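You operate a simulated robot arm through the tools that you are given. There is no shell and no other tool. Be economical: measure what you need, move in short steps, check, and stop when the job is done.

The job below is to be done with a simulated robot arm. You get a single attempt, and the scene is never put back.

TASK
Run six stirred shots on the cell, then stand bottle 2 in PASS or FAIL.
Fine: PASS from a mean of 40 kV; shut the cover to start; stirrer off after. Set down upright: what you pick out.

Only the result counts: the job must be done as asked and must still hold three seconds after the hand-in. Knocking over, shifting, dropping, spilling or breaking anything else fails it. Lids that push on must go on centred and level and be pressed home; caps that screw on are set level and turned clockwise until they are tight.

THE ROBOT
A 7-joint arm with a two-finger parallel gripper, fixed in place. Base frame: the origin is at the foot of the arm, x ahead of it, y to its left, z up; the work surface is at about z = 0.002. Readings come in m, rad, newtons and seconds.
With the tool pointing down near the work surface it reaches from about 0.24 to 0.62 m from the base axis. Its first joint turns from -1.152 to 1.152 rad. Payload 2.6 kg.
Tool frame: the origin (TCP) lies between the finger pads and is the grasp point; the fingertips stand 0.03 m ahead of it; z points along the fingers, y is the line along which they close. The gripper opens to 0.094 m. The fingers are 0.028 m wide and 0.01 m thick; the gripper's body (0.05 by 0.096 m) begins 0.055 m behind the TCP.
Orientation is that of the tool frame in the base frame, as [roll, pitch, yaw] about the fixed x, y, z axes, in that order (R = Rz(yaw) Ry(pitch) Rx(roll)). With the fingers straight down and closing along the base's y, the tool's x points along the base's -x, its y along +y and its z along -z.

THE INTERFACE
- The arm moves only by the tool drive_tool. Its argument "plan" is a list of rows, each an object of numbers (a shift or turn left out is 0, a gripper value left out holds the last): "tx", "ty", "tz": the shift along the tool's x, y, z in m; "ax", "ay", "az": the turn, a rotation vector about the tool's x, y, z in rad; "hand": the opening, from 0 (shut) to 1 (fully open). In form: [{"tx": .., "ty": .., "tz": .., "ax": .., "ay": .., "az": .., "hand": ..}, ...]. A call has 1 to 20 rows; each row shifts and turns the commanded pose from where the row before left it, along the tool's axes as they then stand. A row lasts 0.2 s, in which the tool goes at most 0.05 m and 0.15 rad; a call with a longer step from one row to the next is refused whole, and so is a gripper value outside its range. A pose out of reach is approached as far as the arm can. The call stops where the force on the tool passes 90 N (or 10 N more than at its start, if that is more) or the arm is blocked; 0.2 s more then pass. Each finger travels about 0.072 m/s and halts on what it meets, pressing with about 32 N; the grip force reading is that of the motor and also rises with nothing between the fingers. The clock runs only during rows and for 0.2 s after the last one: add rows that do not move to give the fingers time. The reply holds the time, the measured pose of the TCP, the force on the tool along the base axes, the opening and the grip force, in the units named above and with some noise, with the torque about the TCP (base axes, N m) and any sound that the robot's microphone picked up.
- Cameras (640 x 400 px; columns grow to the right, rows downward): "scene" is fixed at [0.0363, 0.43, 0.5698]; the picture's right is [-0.78, -0.63, 0.00], its down [-0.33, 0.41, -0.85] and it looks along [0.53, -0.66, -0.53] (base axes); focal length 323 px, centre (320, 200). "wrist" rides on the gripper at [0.076, 0.014, -0.102] in the tool frame; the picture's right is [-0.18, 0.98, 0.00], its down [-0.75, -0.14, -0.64] and it looks along [-0.63, -0.12, 0.77] (tool axes); focal length 243 px, centre (320, 200). There is no depth. A picture from a camera that has moved, and an enlarged one, comes with that camera's place and axes in the base frame and with its lens.
- snapshot(camera): a new picture of that camera. No time passes.
- zoom(camera, box): a new picture of the part [left, top, right, bottom] of that camera's present view, enlarged. No time passes.
- finish_job(): hands the job in; it is judged then, once.

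Go step by step. Nothing tells you positions but the pictures and the camera data: compare them with the known pose of the tool, close in by small moves and look again before you grip or let go. The budget is 120 turns and 84 pictures, counting those below and the enlarged ones. Unless the task says otherwise, let go and move clear before handing in, and close with one line.

The tools are called after "Request:" as name(argument=value, ...) on one line, values as JSON. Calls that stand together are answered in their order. drive_tool: Moves the arm, as the interface text tells. Its arguments: {"type":"object","properties":{"plan":{"type":"array","items":{"type":"object","properties":{"tx":{"type":"number"},"ty":{"type":"number"},"tz":{"type":"number"},"ax":{"type":"number"},"ay":{"type":"number"},"az":{"type":"number"},"hand":{"type":"number"}}}}},"required":["plan"]} The other tools are called the same way: snapshot (camera) takes a picture; zoom (camera, box) takes an enlarged picture of a part of a camera's view; finish_job () hands the job in.

At the start:

```text
time: 0.0
position: [0.3366, -0.1643, 0.3253]
orientation: [3.141, -0.001, -3.141]
force: [0.8, 0.2, 0.1]
moment: [0.03, 0.0, -0.01]
gripper_width: 0.0939
grasp_force: 0.1
```

scene: 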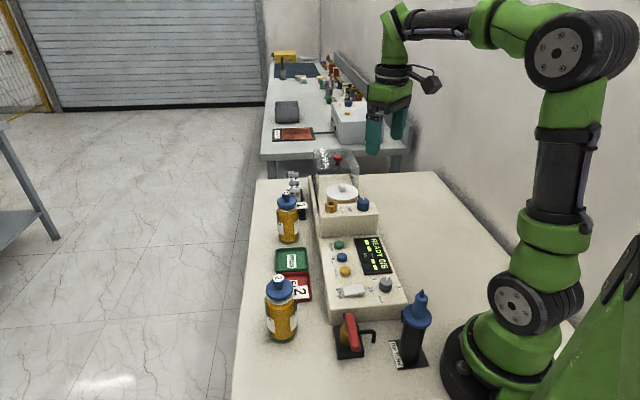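
wrist: 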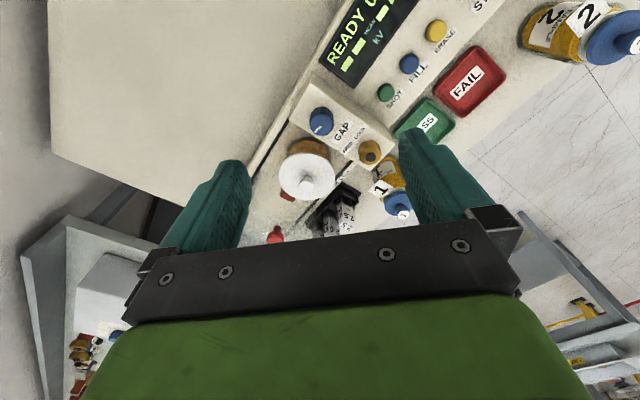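

I see a breakdown-voltage tester, two bottles, PASS/FAIL trays and tools. I'll look closer first.

Request:
zoom(camera="scene", box=[300, 140, 420, 215])

Request:
zoom(camera="scene", box=[310, 220, 450, 380])

Request:
zoom(camera="wrist", box=[240, 0, 500, 240])

Request:
zoom(camera="scene", box=[245, 165, 325, 345])

```text
5.33 times, centred on (360, 178) of scene
camera zoom: at [0.0363, 0.43, 0.5698], right [-0.78, -0.63, 0.0], down [-0.33, 0.41, -0.85], along [0.53, -0.66, -0.53], focal length 1725 px, centre (107, 320)
```

zoom: 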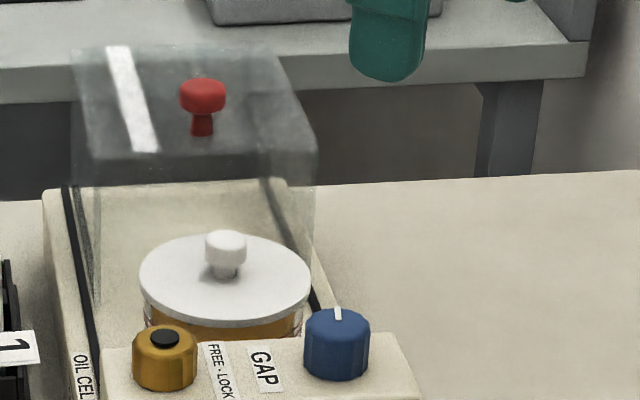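

```text
2.50 times, centred on (380, 300) of scene
camera zoom: at [0.0363, 0.43, 0.5698], right [-0.78, -0.63, 0.0], down [-0.33, 0.41, -0.85], along [0.53, -0.66, -0.53], focal length 808 px, centre (170, -50)
```

zoom: 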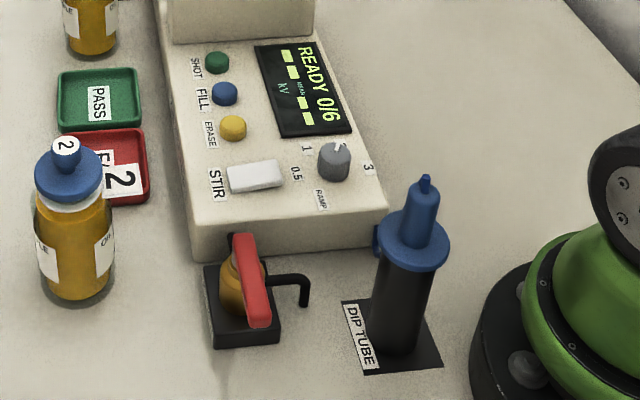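

```text
1.67 times, centred on (370, 120) of wrist
camera zoom: at [0.2596, -0.1514, 0.4276], right [0.18, 0.98, 0.0], down [0.75, -0.14, 0.64], along [0.63, -0.12, -0.77], focal length 404 px, centre (237, 333)
```

zoom: 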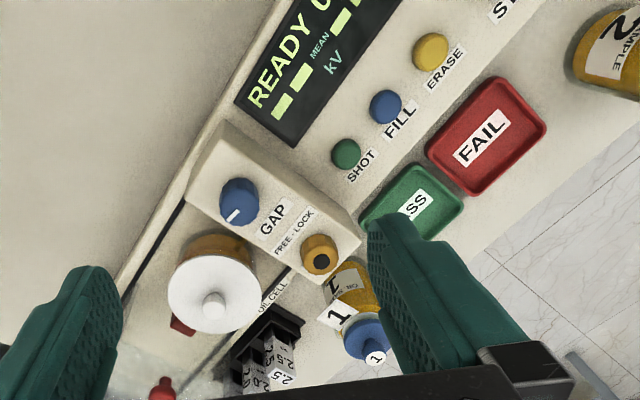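

```text
2.22 times, centred on (285, 255) of scene
camera zoom: at [0.0363, 0.43, 0.5698], right [-0.78, -0.63, 0.0], down [-0.33, 0.41, -0.85], along [0.53, -0.66, -0.53], focal length 719 px, centre (398, 78)
```

zoom: 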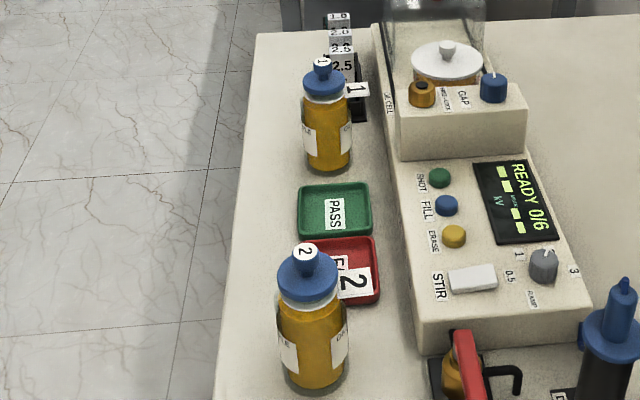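

The cell's cover (red knob) seems to stand open behind the cell; the device axis runs diagonally (about -41°). I'll turn the tool to match it and rise for a better look.

Request:
drive_tool(plan=[{"az": 0.144, "tz": -0.02}, {"az": 0.144, "tz": -0.02}, {"az": 0.144, "tz": -0.02}, {"az": 0.144, "tz": -0.01}, {"az": 0.144}, {}])

Request:
snapshot(camera="wrist")

Request:
zoom(camera="scene", box=[330, 230, 410, 310])

```text
time: 1.4
position: [0.3362, -0.1651, 0.3964]
orientation: [-3.14, 0.002, 2.42]
force: [0.3, -1.2, 0.0]
moment: [0.0, -0.02, 0.0]
gripper_width: 0.094
grasp_force: 0.0
```

```text
77 pictures are left
camera wrist: at [0.2887, -0.1052, 0.4974], right [0.79, 0.62, 0.0], down [0.47, -0.6, 0.64], along [0.4, -0.51, -0.77], focal length 243 px, centre (320, 200)
```

wrist: 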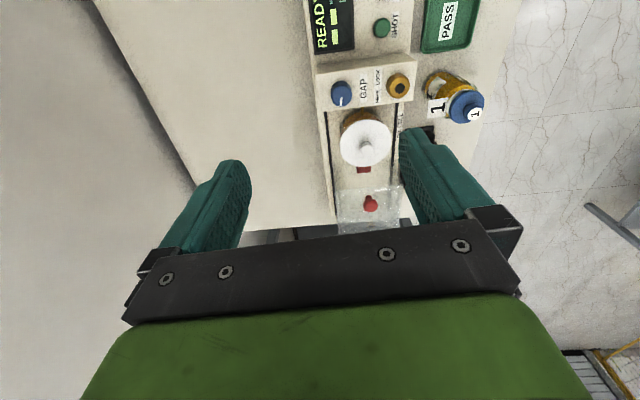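

```text
5.00 times, centred on (370, 270) of scene
camera zoom: at [0.0363, 0.43, 0.5698], right [-0.78, -0.63, 0.0], down [-0.33, 0.41, -0.85], along [0.53, -0.66, -0.53], focal length 1617 px, centre (70, -150)
```

zoom: 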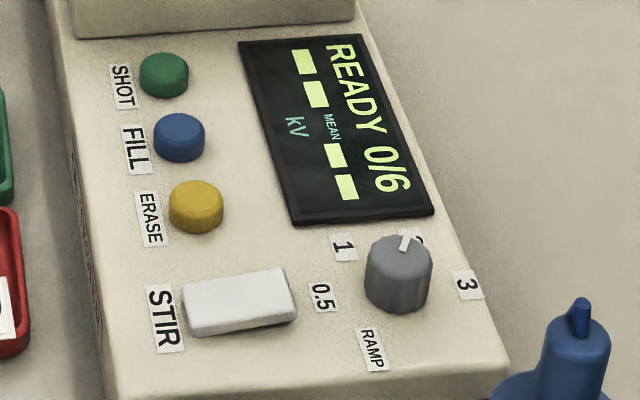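

The ramp knob points at 2 and the tool is aligned with the device. Zooming on the cover now.

Request:
zoom(camera="wrist", box=[300, 50, 460, 240])

Request:
zoom(camera="scene", box=[305, 140, 365, 210])

```text
2.11 times, centred on (380, 145) of wrist
camera zoom: at [0.2887, -0.1052, 0.4974], right [0.79, 0.62, 0.0], down [0.47, -0.6, 0.64], along [0.4, -0.51, -0.77], focal length 511 px, centre (194, 316)
```

zoom: 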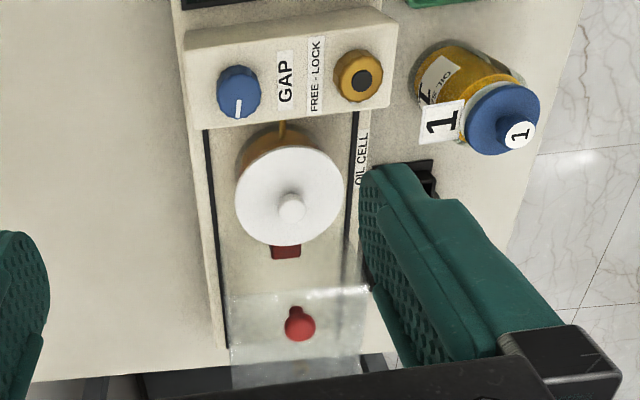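

```text
5.71 times, centred on (335, 175) of scene
camera zoom: at [0.0363, 0.43, 0.5698], right [-0.78, -0.63, 0.0], down [-0.33, 0.41, -0.85], along [0.53, -0.66, -0.53], focal length 1848 px, centre (234, 343)
```

zoom: 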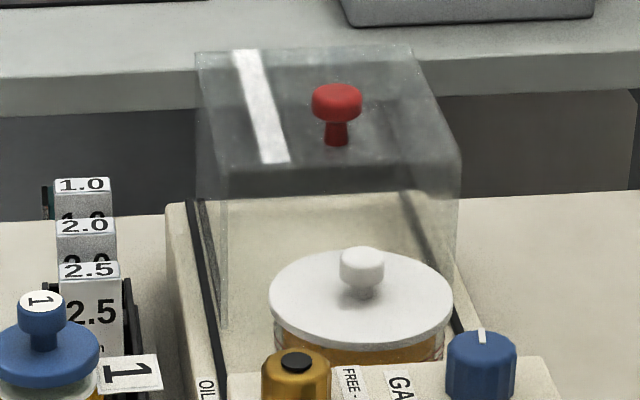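

The cover is a box sliding on rails toward the GAP block; the knob is at about (0.533, -0.272, 0.173). I'll move above it and look.

Request:
drive_tool(plan=[{"tx": -0.0364, "ty": 0.0083, "tz": 0.0227}, {"tx": -0.0364, "ty": 0.0083, "tz": 0.0227}, {"tx": -0.0364, "ty": 0.0083, "tz": 0.0227}, {"tx": -0.0364, "ty": 0.0083, "tz": 0.0227}, {"tx": -0.0364, "ty": 0.0083, "tz": 0.0227}, {"tx": -0.0364, "ty": 0.0083, "tz": 0.0227, "hand": 0.6}, {}])

Request:
snapshot(camera="wrist")

Request:
zoom(camera="scene", box=[280, 60, 440, 220])

```text
time: 3.0
position: [0.5072, -0.251, 0.2739]
orientation: [-3.141, 0.001, 2.422]
force: [-0.7, 0.0, 0.0]
moment: [-0.01, -0.02, -0.04]
gripper_width: 0.0566
grasp_force: 0.1
out of reach, approached as far as the arm can: row 6
```

```text
73 pictures are left
camera wrist: at [0.4595, -0.1908, 0.3752], right [0.79, 0.62, 0.0], down [0.47, -0.6, 0.64], along [0.4, -0.5, -0.77], focal length 243 px, centre (320, 200)
```

wrist: 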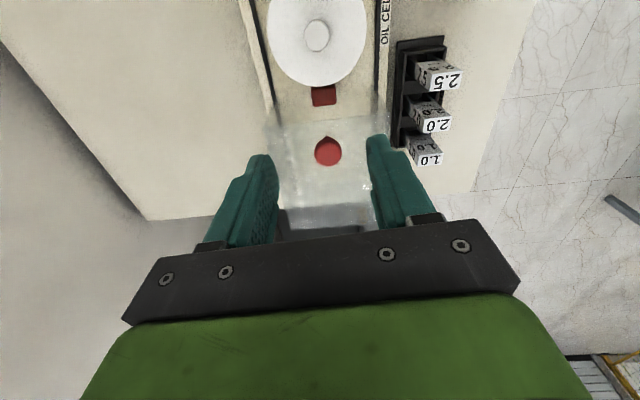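

```text
2.50 times, centred on (360, 140) of scene
camera zoom: at [0.0363, 0.43, 0.5698], right [-0.78, -0.63, 0.0], down [-0.33, 0.41, -0.85], along [0.53, -0.66, -0.53], focal length 808 px, centre (220, 350)
```

zoom: 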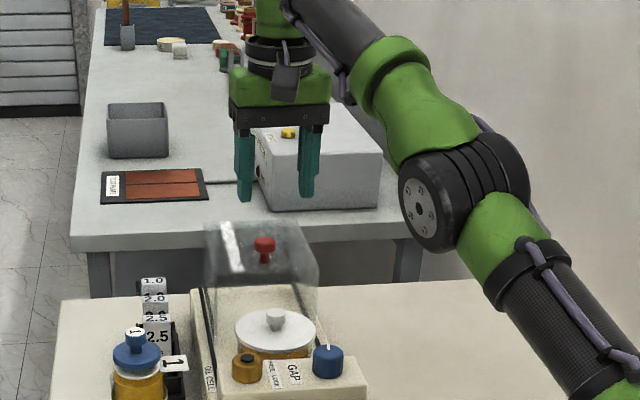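

The knob lies about 34 mm farther along; the arm reaches farther when lower. I'll descend to about z 0.215, then move forward.

Request:
drive_tool(plan=[{"tz": 0.03}, {"tz": 0.026}, {}])

```text
time: 3.8
position: [0.5062, -0.2494, 0.2171]
orientation: [3.141, 0.0, 2.421]
force: [0.2, 0.6, -0.5]
moment: [0.01, 0.01, 0.03]
gripper_width: 0.0562
grasp_force: 0.1
```

Request:
drive_tool(plan=[{"tz": 0.022}, {"tx": -0.012, "ty": 0.002}, {"tx": -0.012}, {"tx": -0.01}, {}])

Request:
snapshot(camera="wrist")

Request:
zoom(camera="scene", box=[305, 120, 385, 200])

```text
time: 5.0
position: [0.5352, -0.2629, 0.1953]
orientation: [3.14, 0.0, 2.421]
force: [1.3, -0.2, -0.7]
moment: [0.0, -0.01, 0.03]
gripper_width: 0.0563
grasp_force: 0.1
out of reach, approached as far as the arm can: row 4
```

```text
71 pictures are left
camera wrist: at [0.4864, -0.2026, 0.2972], right [0.79, 0.62, 0.0], down [0.47, -0.6, 0.64], along [0.4, -0.51, -0.77], focal length 243 px, centre (320, 200)
```

wrist: 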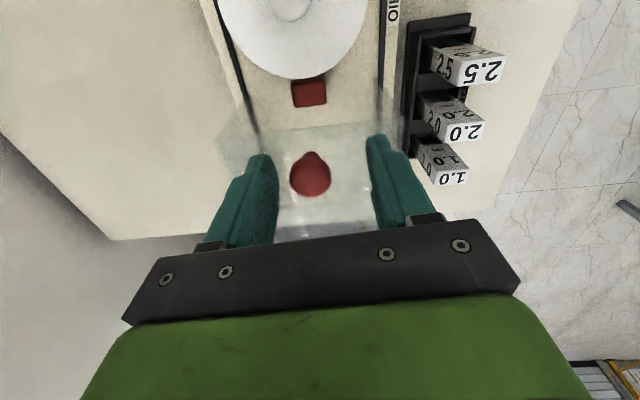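

```text
5.00 times, centred on (345, 160) of scene
camera zoom: at [0.0363, 0.43, 0.5698], right [-0.78, -0.63, 0.0], down [-0.33, 0.41, -0.85], along [0.53, -0.66, -0.53], focal length 1617 px, centre (195, 400)
```

zoom: 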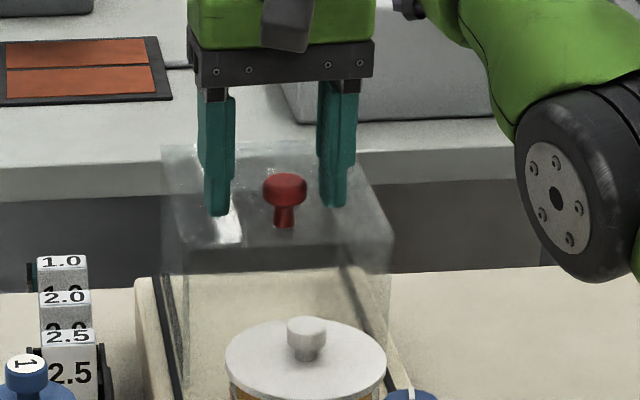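

The fingers straddle the knob with a ~7 mm lateral offset. I'll correct, lower slightly and close gently.

Request:
drive_tool(plan=[{"ty": -0.007, "tz": 0.005}, {"tx": -0.003}, {"hand": 0.1}, {}, {}, {}])

Request:
zoom(camera="scene", box=[305, 120, 385, 200])

```text
time: 6.4
position: [0.5313, -0.271, 0.1906]
orientation: [-3.139, 0.0, 2.424]
force: [-5.4, -2.8, 1.9]
moment: [0.03, 0.14, 0.1]
gripper_width: 0.025
grasp_force: 45.1
```

```text
5.00 times, centred on (345, 160) of scene
camera zoom: at [0.0362, 0.43, 0.5698], right [-0.78, -0.63, 0.0], down [-0.33, 0.41, -0.85], along [0.53, -0.66, -0.53], focal length 1617 px, centre (195, 400)
```

zoom: 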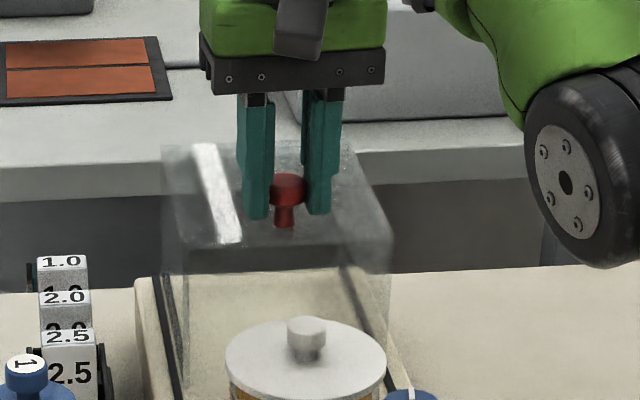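

The knob is gripped (25 mm). I'll slide the cover toward the GAP block in small steps.

Request:
drive_tool(plan=[{"tx": 0.01}, {"tx": 0.01}, {"tx": 0.01}, {"tx": 0.01}, {}])

Request:
snapshot(camera="wrist")

Request:
zoom(camera="scene", box=[305, 130, 405, 230])

```text
time: 7.6
position: [0.5033, -0.2425, 0.1905]
orientation: [3.135, -0.002, 2.425]
force: [13.5, 12.1, -2.4]
moment: [-0.12, -0.65, 0.19]
gripper_width: 0.0253
grasp_force: 45.1
```

```text
68 pictures are left
camera wrist: at [0.4535, -0.1818, 0.2918], right [0.78, 0.62, 0.01], down [0.47, -0.6, 0.64], along [0.4, -0.5, -0.77], focal length 243 px, centre (320, 200)
```

wrist: 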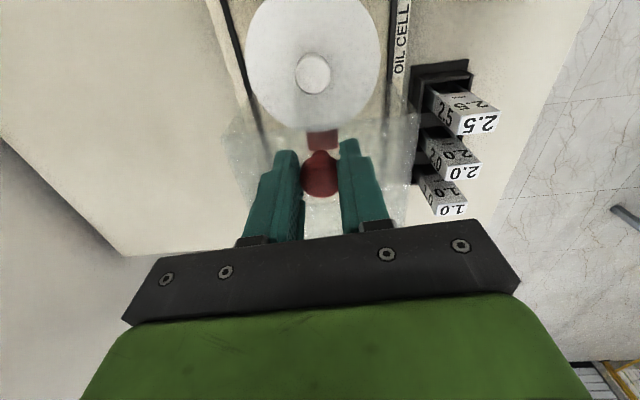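

```text
4.00 times, centred on (355, 180) of scene
camera zoom: at [0.0363, 0.4301, 0.5697], right [-0.78, -0.63, 0.0], down [-0.33, 0.41, -0.85], along [0.53, -0.66, -0.53], focal length 1294 px, centre (180, 280)
```

zoom: 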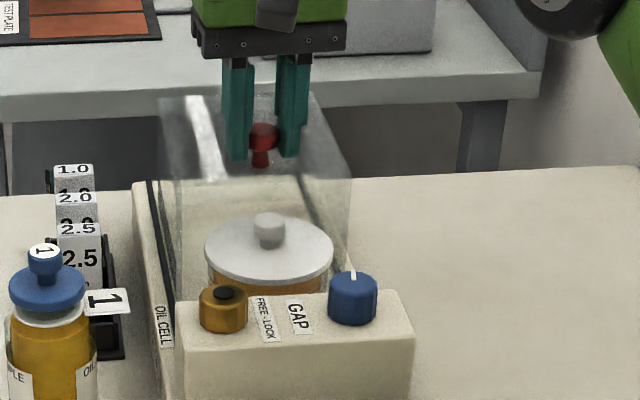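

The cover slides, with the rail drifting slightly to the tool's +y. I'll follow the rail.

Request:
drive_tool(plan=[{"ty": 0.003}, {"tx": 0.01, "ty": 0.0007}, {"tx": 0.01, "ty": 0.0007}, {"tx": 0.01, "ty": 0.0007}, {"tx": 0.01, "ty": 0.0007}, {}])

Request:
zoom(camera="scene", box=[305, 130, 405, 230])

```text
time: 9.0
position: [0.4756, -0.2145, 0.1904]
orientation: [-3.14, 0.001, 2.424]
force: [2.8, 3.1, 11.8]
moment: [-0.32, -0.53, 0.03]
gripper_width: 0.0251
grasp_force: 45.3
```

```text
4.00 times, centred on (355, 180) of scene
camera zoom: at [0.0362, 0.4301, 0.5697], right [-0.78, -0.63, 0.0], down [-0.33, 0.41, -0.85], along [0.53, -0.66, -0.53], focal length 1294 px, centre (180, 280)
```

zoom: 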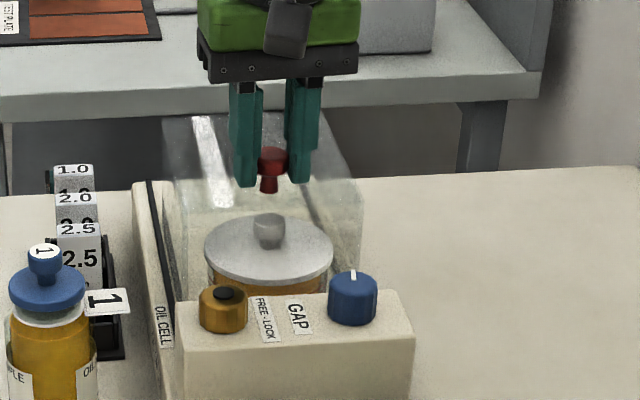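

Request:
drive_tool(plan=[{"tx": 0.008, "ty": 0.0006}, {"tx": 0.008, "ty": 0.0006}, {"tx": 0.008, "ty": 0.0006}, {}])

Request:
snapshot(camera="scene")

```text
time: 10.0
position: [0.4592, -0.1978, 0.1901]
orientation: [-3.138, 0.0, 2.419]
force: [-5.2, -5.7, 12.3]
moment: [-0.62, -0.41, 0.15]
gripper_width: 0.025
grasp_force: 45.3
```

```text
65 pictures are left
```

scene: 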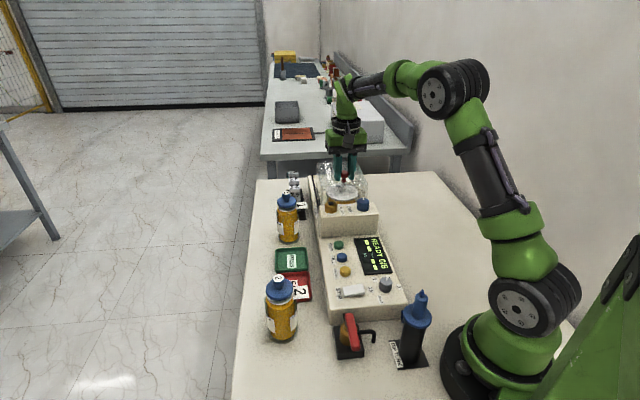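

Request:
drive_tool(plan=[{"tx": 0.006, "ty": -0.001}, {"tx": 0.006}, {"tx": 0.006}, {"tx": 0.006}, {}])

Request:
zoom(camera="scene", box=[305, 130, 405, 230])

```text
time: 11.2
position: [0.4426, -0.1806, 0.1904]
orientation: [3.138, 0.003, 2.425]
force: [5.5, 6.0, 22.3]
moment: [0.53, 0.31, 0.06]
gripper_width: 0.0251
grasp_force: 44.9
```

```text
4.00 times, centred on (355, 180) of scene
camera zoom: at [0.0361, 0.4301, 0.5697], right [-0.78, -0.63, 0.0], down [-0.33, 0.41, -0.85], along [0.53, -0.66, -0.53], focal length 1294 px, centre (180, 280)
```

zoom: 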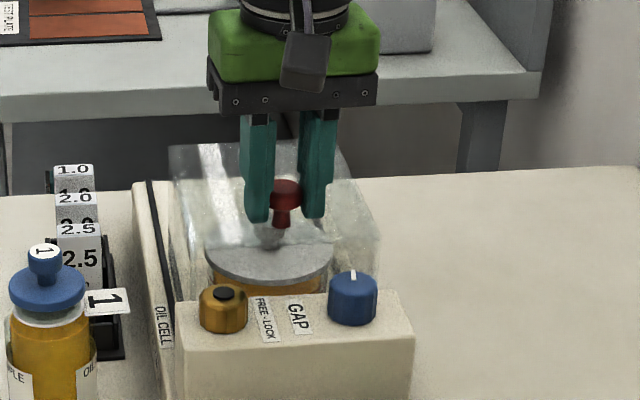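

Request:
drive_tool(plan=[{"tx": 0.006, "ty": 0.0015}, {"tx": 0.006, "ty": 0.0004}, {"tx": 0.006, "ty": 0.0004}, {"tx": 0.006, "ty": 0.0004}, {}])

Request:
zoom(camera="scene", box=[305, 130, 405, 230])

Request:
snapshot(camera="wrist")

```text
time: 12.4
position: [0.4245, -0.164, 0.1892]
orientation: [-3.141, -0.002, 2.422]
force: [-0.1, -0.6, 0.5]
moment: [-0.01, -0.02, -0.04]
gripper_width: 0.0096
grasp_force: 0.1
```

```text
4.00 times, centred on (355, 180) of scene
camera zoom: at [0.0363, 0.43, 0.5698], right [-0.78, -0.63, 0.0], down [-0.33, 0.41, -0.85], along [0.53, -0.66, -0.53], focal length 1294 px, centre (180, 280)
```

zoom: 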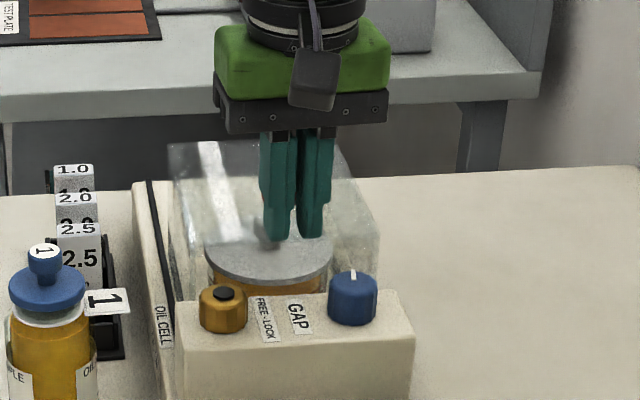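

```text
62 pictures are left
camera wrist: at [0.3759, -0.1043, 0.2909], right [0.79, 0.62, 0.0], down [0.47, -0.6, 0.64], along [0.4, -0.5, -0.77], focal length 243 px, centre (320, 200)
```

wrist: 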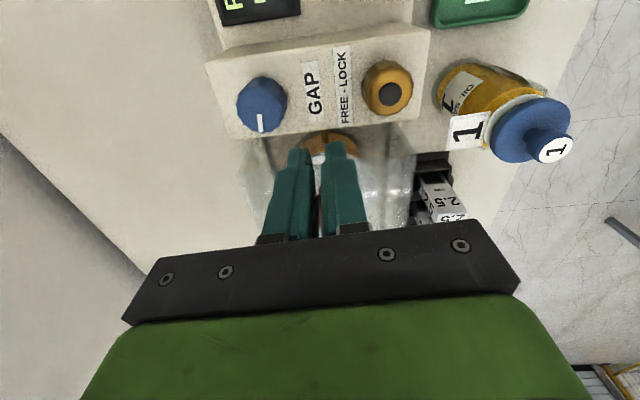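

The cover reached its stop and the knob slipped out of the fingers. I'll rise and check whether it's fully closed.

Request:
drive_tool(plan=[{"tz": -0.03}, {"tz": -0.04}, {"tz": -0.04, "tx": 0.03}, {"tx": 0.04}, {"tx": 0.04}, {}])

Request:
snapshot(camera="wrist")

Request:
zoom(camera="scene", box=[305, 145, 405, 225])

```text
time: 13.8
position: [0.342, -0.0915, 0.2994]
orientation: [-3.141, 0.0, 2.423]
force: [0.1, -0.2, 0.0]
moment: [0.0, 0.01, 0.02]
gripper_width: 0.0095
grasp_force: 0.1
```

```text
61 pictures are left
camera wrist: at [0.2945, -0.0306, 0.401], right [0.79, 0.62, 0.0], down [0.47, -0.6, 0.64], along [0.4, -0.51, -0.77], focal length 243 px, centre (320, 200)
```

wrist: 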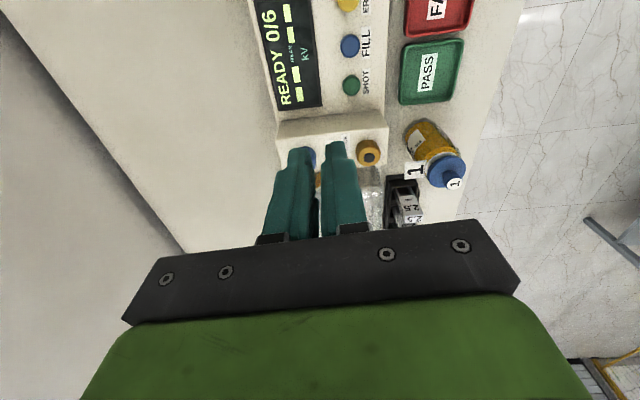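

```text
5.00 times, centred on (355, 185) of scene
camera zoom: at [0.0362, 0.43, 0.5698], right [-0.78, -0.63, 0.0], down [-0.33, 0.41, -0.85], along [0.53, -0.66, -0.53], focal length 1617 px, centre (145, 275)
```

zoom: 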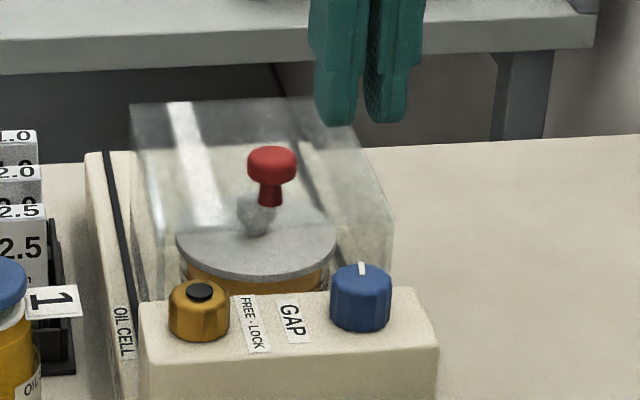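

The cover seems closed against the GAP block. Next I move toward the button panel to inspect the STIR switch.

Request:
drive_tool(plan=[{"tx": 0.03, "ty": 0.015, "tz": 0.02}, {"tx": 0.03, "ty": 0.015, "tz": 0.02}, {"hand": 0}, {}])

Request:
snapshot(camera="wrist")

Request:
zoom(camera="scene", box=[325, 235, 405, 305])

```text
time: 14.8
position: [0.3161, -0.0269, 0.2594]
orientation: [3.14, 0.001, 2.423]
force: [0.5, 0.5, 0.6]
moment: [0.0, 0.01, -0.03]
gripper_width: 0.0002
grasp_force: 31.8
```

```text
59 pictures are left
camera wrist: at [0.2688, 0.033, 0.3597], right [0.79, 0.62, 0.0], down [0.47, -0.6, 0.64], along [0.4, -0.5, -0.77], focal length 243 px, centre (320, 200)
```

wrist: 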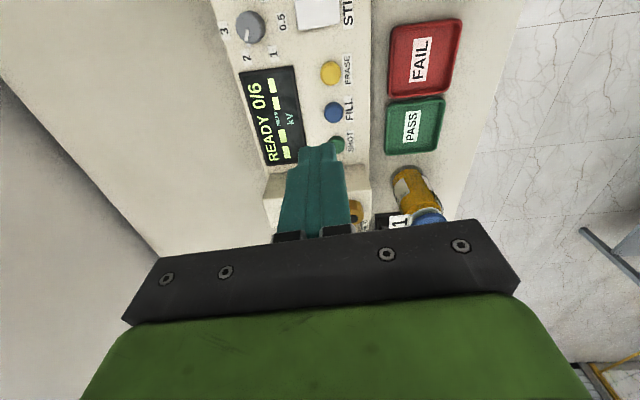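

```text
5.71 times, centred on (365, 270) of scene
camera zoom: at [0.0362, 0.43, 0.5698], right [-0.78, -0.63, 0.0], down [-0.33, 0.41, -0.85], along [0.53, -0.66, -0.53], focal length 1848 px, centre (63, -200)
```

zoom: 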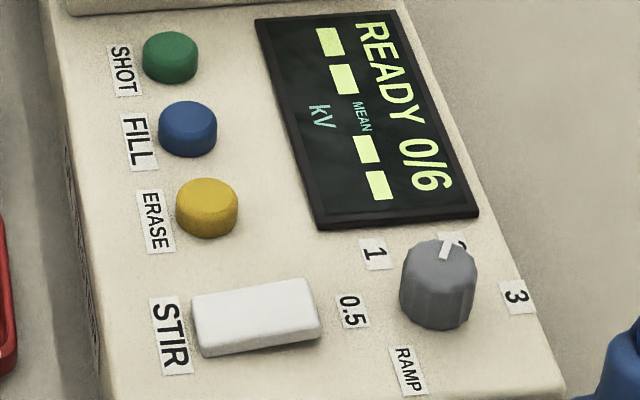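

Request:
drive_tool(plan=[{"tx": 0.04, "tz": 0.02}, {"tx": 0.035, "tz": 0.02}, {}])

Request:
snapshot(camera="wrist")

```text
time: 15.6
position: [0.2587, 0.0199, 0.2182]
orientation: [3.141, 0.0, 2.423]
force: [0.2, 0.2, 0.7]
moment: [0.0, 0.0, -0.03]
gripper_width: 0.0001
grasp_force: 32.0
```

```text
57 pictures are left
camera wrist: at [0.2102, 0.0805, 0.319], right [0.79, 0.62, 0.0], down [0.47, -0.6, 0.64], along [0.4, -0.5, -0.77], focal length 243 px, centre (320, 200)
```

wrist: 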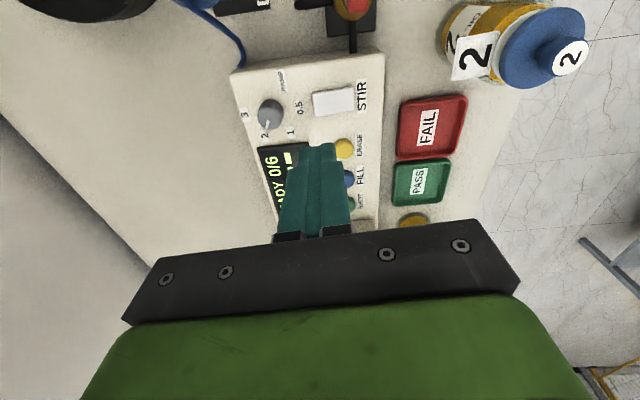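

Request:
zoom(camera="wrist", box=[240, 60, 400, 170])

Request:
zoom(camera="scene", box=[336, 276, 372, 304])

```text
3.64 times, centred on (320, 115) of wrist
camera zoom: at [0.2102, 0.0805, 0.319], right [0.79, 0.62, 0.0], down [0.47, -0.6, 0.64], along [0.4, -0.5, -0.77], focal length 882 px, centre (320, 509)
```

zoom: 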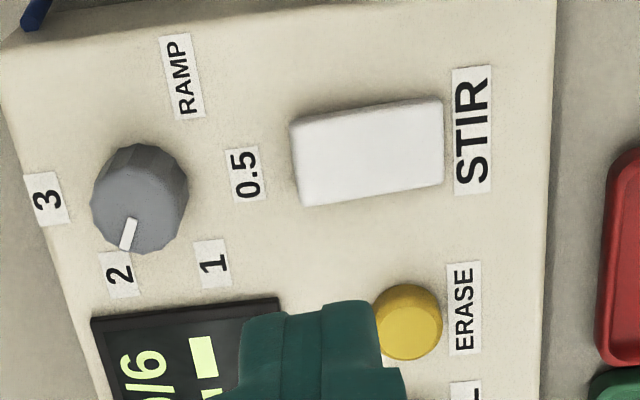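

```text
14.29 times, centred on (354, 290) of scene
camera zoom: at [0.0362, 0.43, 0.5698], right [-0.78, -0.63, 0.0], down [-0.33, 0.41, -0.85], along [0.53, -0.66, -0.53], focal length 4620 px, centre (-166, -1086)
```

zoom: 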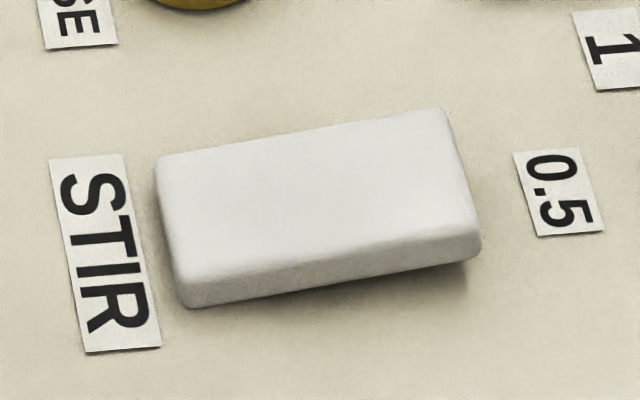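

STIR is a rocker whose ramp-side end stands raised. I'll hover over that end and check before pressing.

Request:
drive_tool(plan=[{"tx": -0.0117, "ty": -0.0023}, {"tz": 0.04}, {"tz": 0.04}, {"tz": 0.026}, {}])

Request:
zoom(camera="scene", box=[325, 235, 405, 305])

Request:
snapshot(camera="wrist")

```text
time: 16.8
position: [0.268, 0.0082, 0.1137]
orientation: [3.141, 0.0, 2.423]
force: [0.7, -0.5, -0.2]
moment: [0.0, -0.01, 0.02]
gripper_width: 0.0
grasp_force: 31.8
```

```text
5.71 times, centred on (365, 270) of scene
camera zoom: at [0.0363, 0.43, 0.5698], right [-0.78, -0.63, 0.0], down [-0.33, 0.41, -0.85], along [0.53, -0.66, -0.53], focal length 1848 px, centre (63, -200)
```

zoom: 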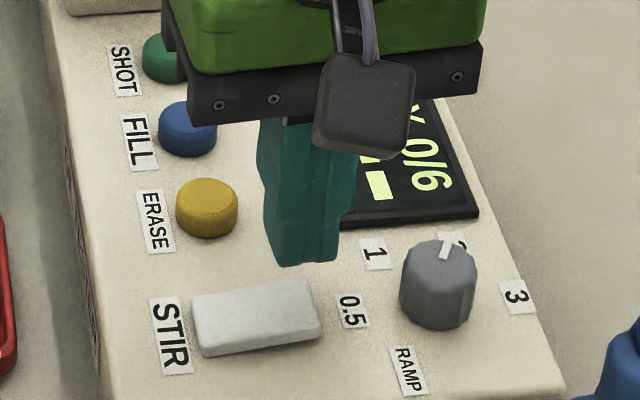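

```text
53 pictures are left
camera wrist: at [0.219, 0.0692, 0.2153], right [0.79, 0.62, 0.0], down [0.47, -0.6, 0.64], along [0.4, -0.5, -0.77], focal length 243 px, centre (320, 200)
```

wrist: 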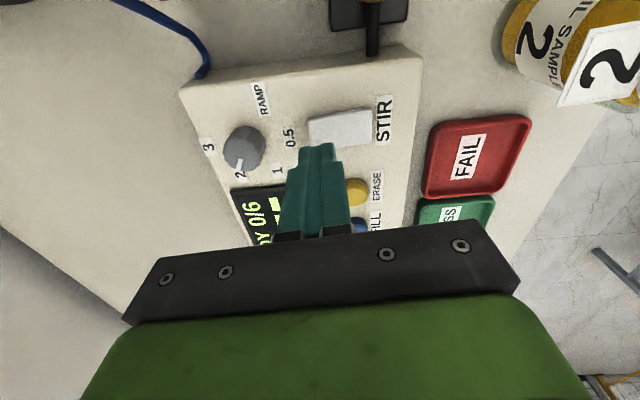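

Request:
drive_tool(plan=[{"tx": 0.006, "ty": 0.003}, {"tz": 0.01}, {}])

Request:
zoom(camera="scene", box=[335, 265, 385, 305])

```text
time: 17.6
position: [0.2642, 0.0161, 0.1031]
orientation: [3.142, 0.0, 2.422]
force: [0.0, 0.1, -0.1]
moment: [-0.02, 0.04, 0.0]
gripper_width: 0.0003
grasp_force: 31.8
```

```text
10.00 times, centred on (360, 285) of scene
camera zoom: at [0.0363, 0.43, 0.5698], right [-0.78, -0.63, 0.0], down [-0.33, 0.41, -0.85], along [0.53, -0.66, -0.53], focal length 3234 px, centre (-80, -650)
```

zoom: 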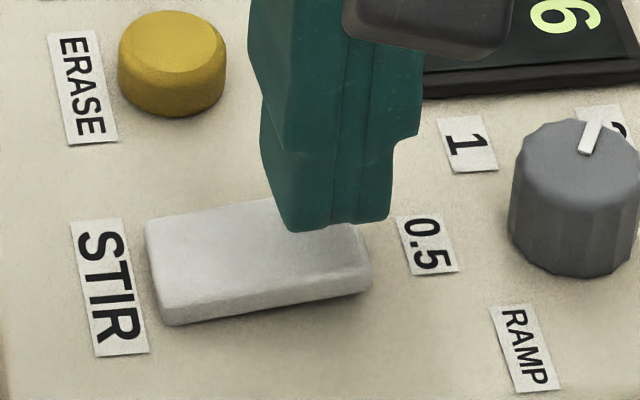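

Request:
drive_tool(plan=[{"ty": 0.003, "tx": 0.001}, {"tz": 0.004}, {"tz": 0.003}, {"tz": 0.003}, {}])

Request:
zoom(camera="scene", box=[335, 265, 385, 305])

```text
time: 18.8
position: [0.2645, 0.0195, 0.0939]
orientation: [3.141, 0.001, 2.423]
force: [0.0, 0.1, -1.0]
moment: [0.01, 0.0, 0.0]
gripper_width: 0.0003
grasp_force: 32.4
```

```text
10.00 times, centred on (360, 285) of scene
camera zoom: at [0.0363, 0.43, 0.5698], right [-0.78, -0.63, 0.0], down [-0.33, 0.41, -0.85], along [0.53, -0.66, -0.53], focal length 3234 px, centre (-80, -650)
```

zoom: 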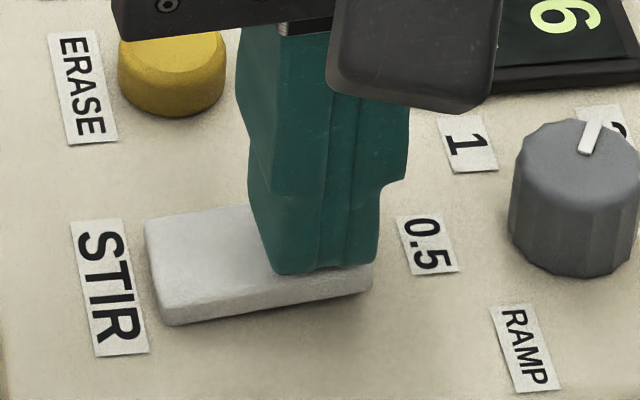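

Request:
drive_tool(plan=[{"tz": 0.002}, {"tz": 0.002}, {"tz": 0.002}, {"tz": 0.002}, {}])

Request:
zoom(camera="scene", box=[335, 265, 385, 305])

```text
time: 19.8
position: [0.2658, 0.0195, 0.0912]
orientation: [3.14, 0.0, 2.42]
force: [-5.5, -1.4, 13.5]
moment: [0.01, 0.11, 0.04]
gripper_width: 0.0002
grasp_force: 32.4
stopped in row 5: the force on the tool passed its limit at 100 N (the readings are from after the stop); the commanded pose is now the measured one
```

```text
10.00 times, centred on (360, 285) of scene
camera zoom: at [0.0362, 0.43, 0.5698], right [-0.78, -0.63, 0.0], down [-0.33, 0.41, -0.85], along [0.53, -0.66, -0.53], focal length 3234 px, centre (-80, -650)
```

zoom: 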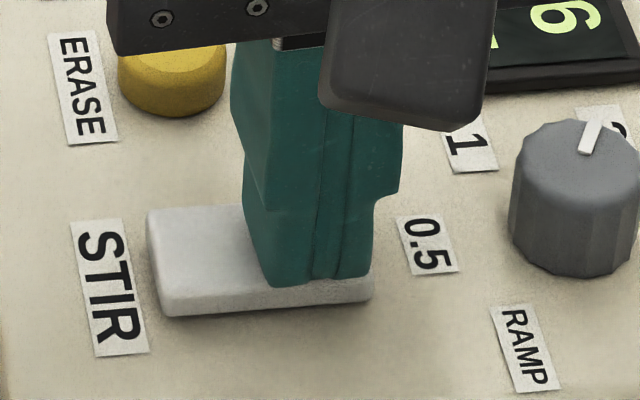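

The rocker now tilts the other way. I'll lift off and move over the SHOT button, checking the display.

Request:
drive_tool(plan=[{"tz": -0.03}, {"tz": -0.03}, {"tx": -0.04}, {"tx": -0.04}, {"tx": -0.03}, {}])

Request:
zoom(camera="scene", box=[325, 225, 405, 305])

Request:
snapshot(camera="wrist")

```text
time: 21.2
position: [0.3471, -0.0542, 0.151]
orientation: [3.141, 0.001, 2.42]
force: [0.2, -0.1, -0.1]
moment: [0.03, 0.02, 0.01]
gripper_width: 0.0001
grasp_force: 31.8
```

```text
5.00 times, centred on (365, 265) of scene
camera zoom: at [0.0363, 0.43, 0.5698], right [-0.78, -0.63, 0.0], down [-0.33, 0.41, -0.85], along [0.53, -0.66, -0.53], focal length 1617 px, centre (95, -125)
```

zoom: 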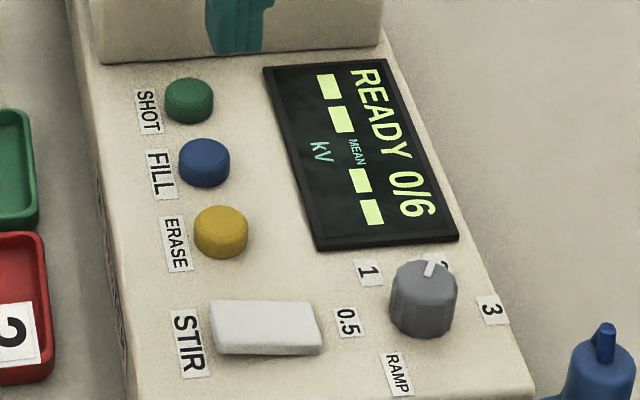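

```text
48 pictures are left
camera wrist: at [0.2987, 0.006, 0.2524], right [0.79, 0.62, 0.0], down [0.47, -0.6, 0.64], along [0.4, -0.51, -0.77], focal length 243 px, centre (320, 200)
```

wrist: 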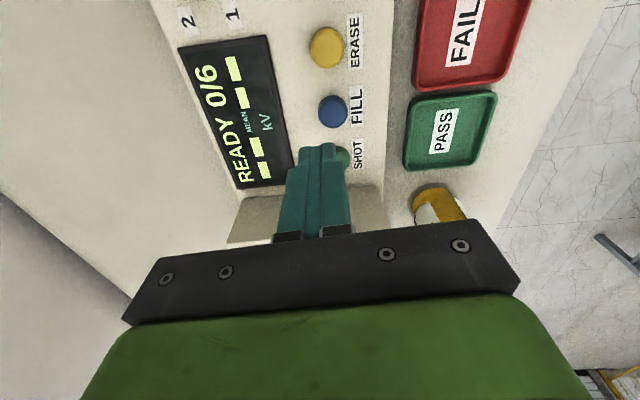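

Stir switched; SHOT is at about (0.384, -0.074, 0.058). I'll hover over it.

Request:
drive_tool(plan=[{"tx": -0.04, "ty": 0.0094}, {"tz": 0.03}, {"tz": 0.01}, {}])

Request:
zoom(camera="scene", box=[320, 220, 380, 268])

Request:
snapshot(camera="wrist")

```text
time: 22.2
position: [0.3818, -0.0722, 0.1109]
orientation: [3.141, 0.0, 2.419]
force: [0.3, 0.0, 0.2]
moment: [-0.01, -0.03, 0.03]
gripper_width: 0.0
grasp_force: 32.2
```

```text
8.33 times, centred on (350, 244) of scene
camera zoom: at [0.0363, 0.43, 0.5698], right [-0.78, -0.63, 0.0], down [-0.33, 0.41, -0.85], along [0.53, -0.66, -0.53], focal length 2695 px, centre (70, -167)
```

zoom: 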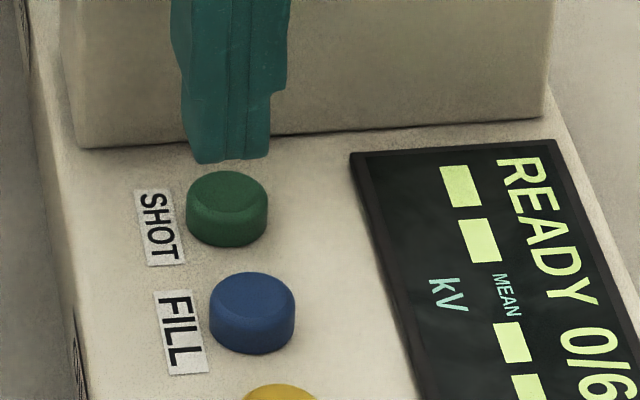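

```text
46 pictures are left
camera wrist: at [0.3348, -0.0114, 0.2128], right [0.79, 0.62, 0.0], down [0.47, -0.6, 0.64], along [0.4, -0.51, -0.77], focal length 243 px, centre (320, 200)
```

wrist: 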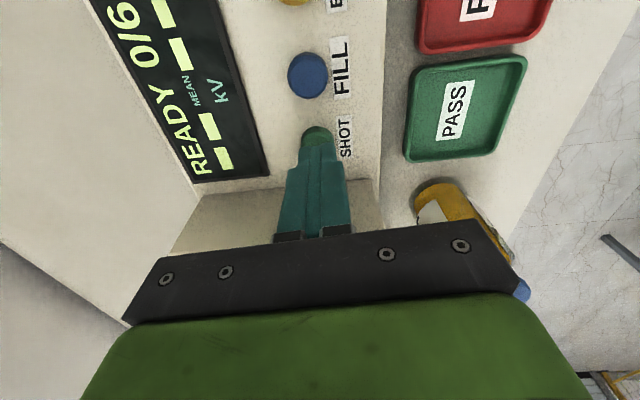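

Request:
drive_tool(plan=[{"tz": 0.01}, {"tz": 0.004}, {"tz": 0.003}, {"tz": 0.003}, {}])

Request:
zoom(camera="scene", box=[320, 220, 380, 268])

```text
time: 23.4
position: [0.3845, -0.0719, 0.0896]
orientation: [3.14, 0.0, 2.419]
force: [-0.2, 0.5, 1.3]
moment: [0.01, -0.01, -0.01]
gripper_width: 0.0003
grasp_force: 31.8
```

```text
8.33 times, centred on (350, 244) of scene
camera zoom: at [0.0363, 0.43, 0.5698], right [-0.78, -0.63, 0.0], down [-0.33, 0.41, -0.85], along [0.53, -0.66, -0.53], focal length 2695 px, centre (70, -167)
```

zoom: 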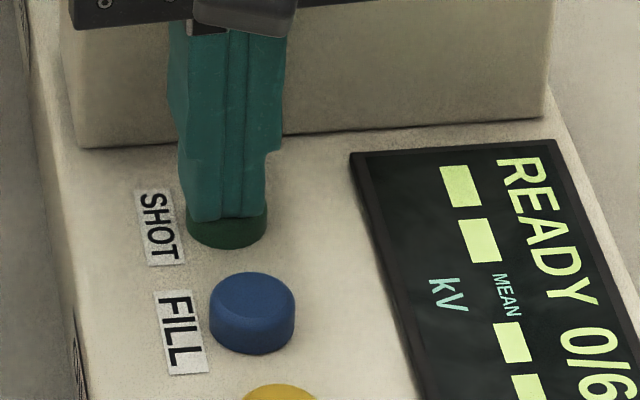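

Request:
drive_tool(plan=[{"tz": 0.0015}, {"tz": 0.0015}, {"tz": 0.0015}, {"tz": 0.0015}])

Request:
zoom(camera="scene", box=[320, 220, 400, 284])

```text
time: 24.4
position: [0.3846, -0.0715, 0.0845]
orientation: [3.14, 0.001, 2.42]
force: [-6.1, -1.0, 15.8]
moment: [-0.09, 0.22, -0.01]
gripper_width: 0.0
grasp_force: 32.2
heard: click
```

```text
6.25 times, centred on (360, 252) of scene
camera zoom: at [0.0362, 0.43, 0.5698], right [-0.78, -0.63, 0.0], down [-0.33, 0.41, -0.85], along [0.53, -0.66, -0.53], focal length 2021 px, centre (70, -125)
```

zoom: 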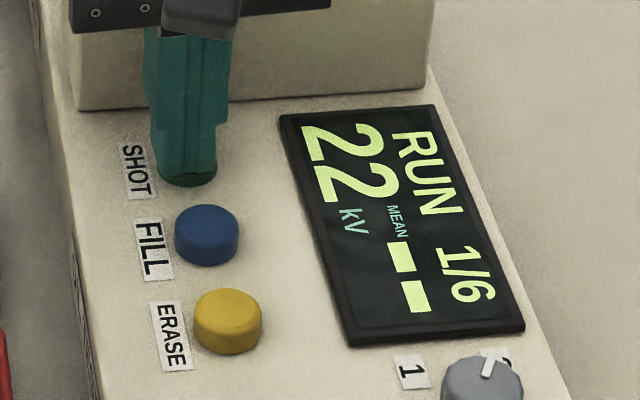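

The click was heard and shot 1 is running (22 kV). I'll release the button and wait.

Request:
drive_tool(plan=[{"tz": -0.012}, {}, {}, {}, {}, {}, {}, {}, {}])

Request:
zoom(camera="scene", box=[320, 220, 400, 284])

```text
time: 26.4
position: [0.3832, -0.073, 0.0967]
orientation: [3.138, 0.001, 2.419]
force: [0.0, -1.1, 0.3]
moment: [-0.05, 0.01, -0.01]
gripper_width: 0.0
grasp_force: 32.0
```

```text
6.25 times, centred on (360, 252) of scene
camera zoom: at [0.0363, 0.43, 0.5698], right [-0.78, -0.63, 0.0], down [-0.33, 0.41, -0.85], along [0.53, -0.66, -0.53], focal length 2021 px, centre (70, -125)
```

zoom: 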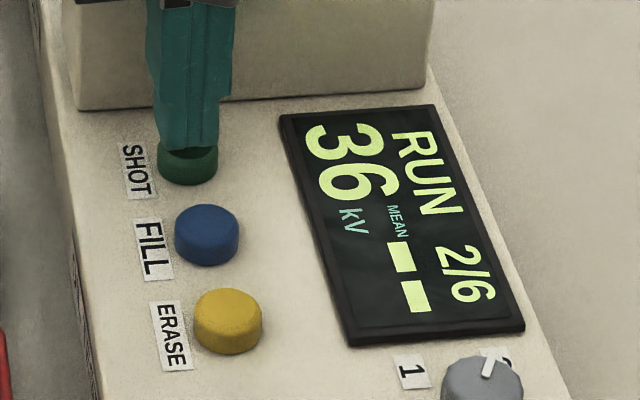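

The shots run on automatically (2/6). I'll wait.

Request:
drive_tool(plan=[{"tz": -0.02}, {}, {}, {}, {}, {}, {}, {}, {}, {}, {}, {}, {}, {}, {}, {}, {}, {}, {}, {}])

Request:
drive_tool(plan=[{}, {}, {}, {}, {}, {}, {}, {}, {}, {}, {}, {}, {}, {}, {}, {}, {}, {}, {}, {}])

Request:
zoom(camera="scene", box=[320, 220, 400, 284])

```text
time: 30.6
position: [0.3836, -0.0711, 0.1162]
orientation: [3.141, 0.0, 2.42]
force: [-0.3, -0.2, 0.0]
moment: [-0.03, 0.01, -0.01]
gripper_width: 0.0001
grasp_force: 31.7
```

```text
time: 34.8
position: [0.3842, -0.072, 0.116]
orientation: [3.14, -0.001, 2.42]
force: [-0.1, 0.2, 0.6]
moment: [0.0, -0.01, 0.02]
gripper_width: 0.0002
grasp_force: 31.8
```

```text
6.25 times, centred on (360, 252) of scene
camera zoom: at [0.0363, 0.43, 0.5698], right [-0.78, -0.63, 0.0], down [-0.33, 0.41, -0.85], along [0.53, -0.66, -0.53], focal length 2021 px, centre (70, -125)
```

zoom: 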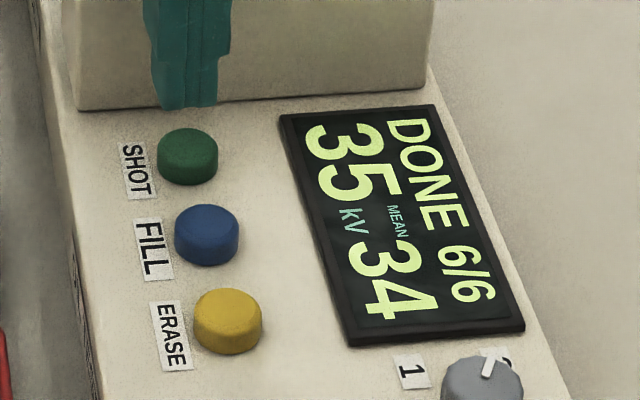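

DONE 6/6, mean 34 kV, so it's FAIL. I'll check for evidence of the stir state before toggling it back.

Request:
zoom(camera="scene", box=[325, 160, 385, 205])

Request:
zoom(camera="scene", box=[336, 276, 372, 304])

```text
8.89 times, centred on (355, 182) of scene
camera zoom: at [0.0363, 0.43, 0.5698], right [-0.78, -0.63, 0.0], down [-0.33, 0.41, -0.85], along [0.53, -0.66, -0.53], focal length 2875 px, centre (9, 356)
```

zoom: 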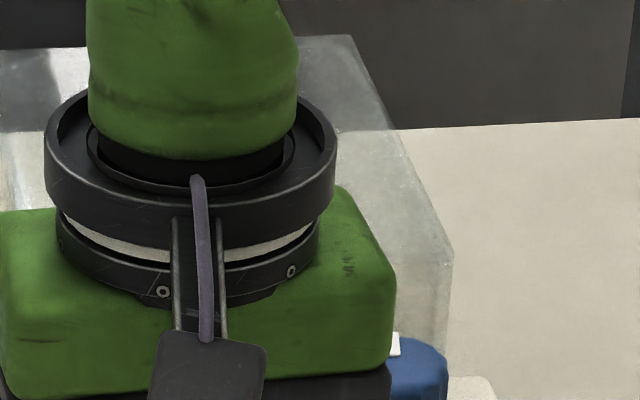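

```text
14.29 times, centred on (354, 290) of scene
camera zoom: at [0.0363, 0.43, 0.5698], right [-0.78, -0.63, 0.0], down [-0.33, 0.41, -0.85], along [0.53, -0.66, -0.53], focal length 4620 px, centre (-166, -1086)
```

zoom: 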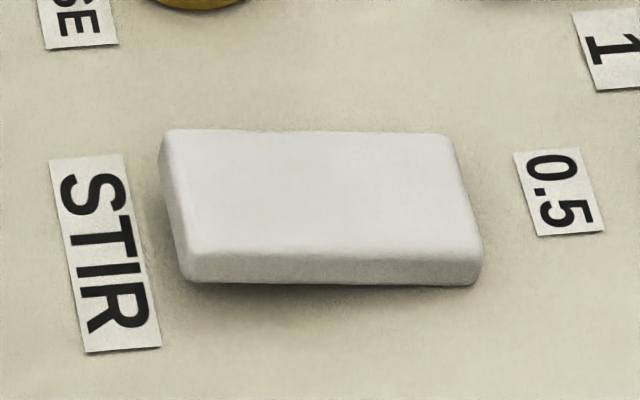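

The rocker toggled fully; now switch the stirrer off by pressing the raised STIR-label end.

Request:
drive_tool(plan=[{"tz": -0.03}, {"tx": 0.04, "ty": 0.0027}, {"tx": 0.04, "ty": 0.0025}, {"tx": 0.04, "ty": 0.0025}, {"tx": 0.0287, "ty": 0.002}, {"tz": 0.03}, {"tz": 0.012}, {}])

Request:
zoom(camera="scene", box=[335, 265, 385, 305])

```text
time: 36.6
position: [0.2785, 0.0323, 0.1039]
orientation: [3.14, 0.0, 2.419]
force: [-0.9, -0.3, -0.6]
moment: [0.02, -0.01, 0.01]
gripper_width: 0.0
grasp_force: 31.3
```

```text
10.00 times, centred on (360, 285) of scene
camera zoom: at [0.0363, 0.43, 0.5698], right [-0.78, -0.63, 0.0], down [-0.33, 0.41, -0.85], along [0.53, -0.66, -0.53], focal length 3234 px, centre (-80, -650)
```

zoom: 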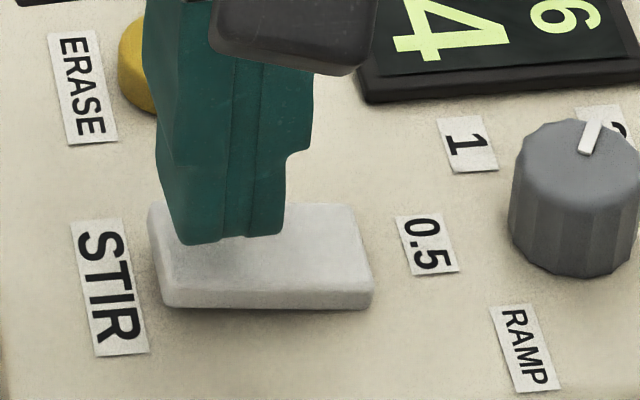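

Request:
drive_tool(plan=[{"ty": 0.002, "tx": 0.001, "tz": 0.005}, {"tz": 0.004}, {"tz": 0.002}, {"tz": 0.002}, {"tz": 0.002}, {"tz": 0.0015}, {"tz": 0.001}])

Request:
zoom(camera="scene", box=[335, 265, 385, 305])

```text
time: 38.4
position: [0.2803, 0.0357, 0.0895]
orientation: [3.137, 0.0, 2.416]
force: [-6.1, -0.5, 16.9]
moment: [-0.1, 0.37, 0.01]
gripper_width: 0.0002
grasp_force: 31.6
stopped in row 7: the force on the tool passed its limit at 91 N (the readings are from after the stop); the commanded pose is now the measured one
```

```text
10.00 times, centred on (360, 285) of scene
camera zoom: at [0.0362, 0.43, 0.5698], right [-0.78, -0.63, 0.0], down [-0.33, 0.41, -0.85], along [0.53, -0.66, -0.53], focal length 3234 px, centre (-80, -650)
```

zoom: 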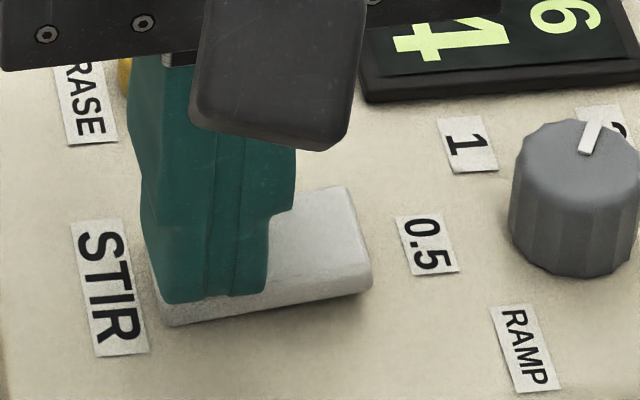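

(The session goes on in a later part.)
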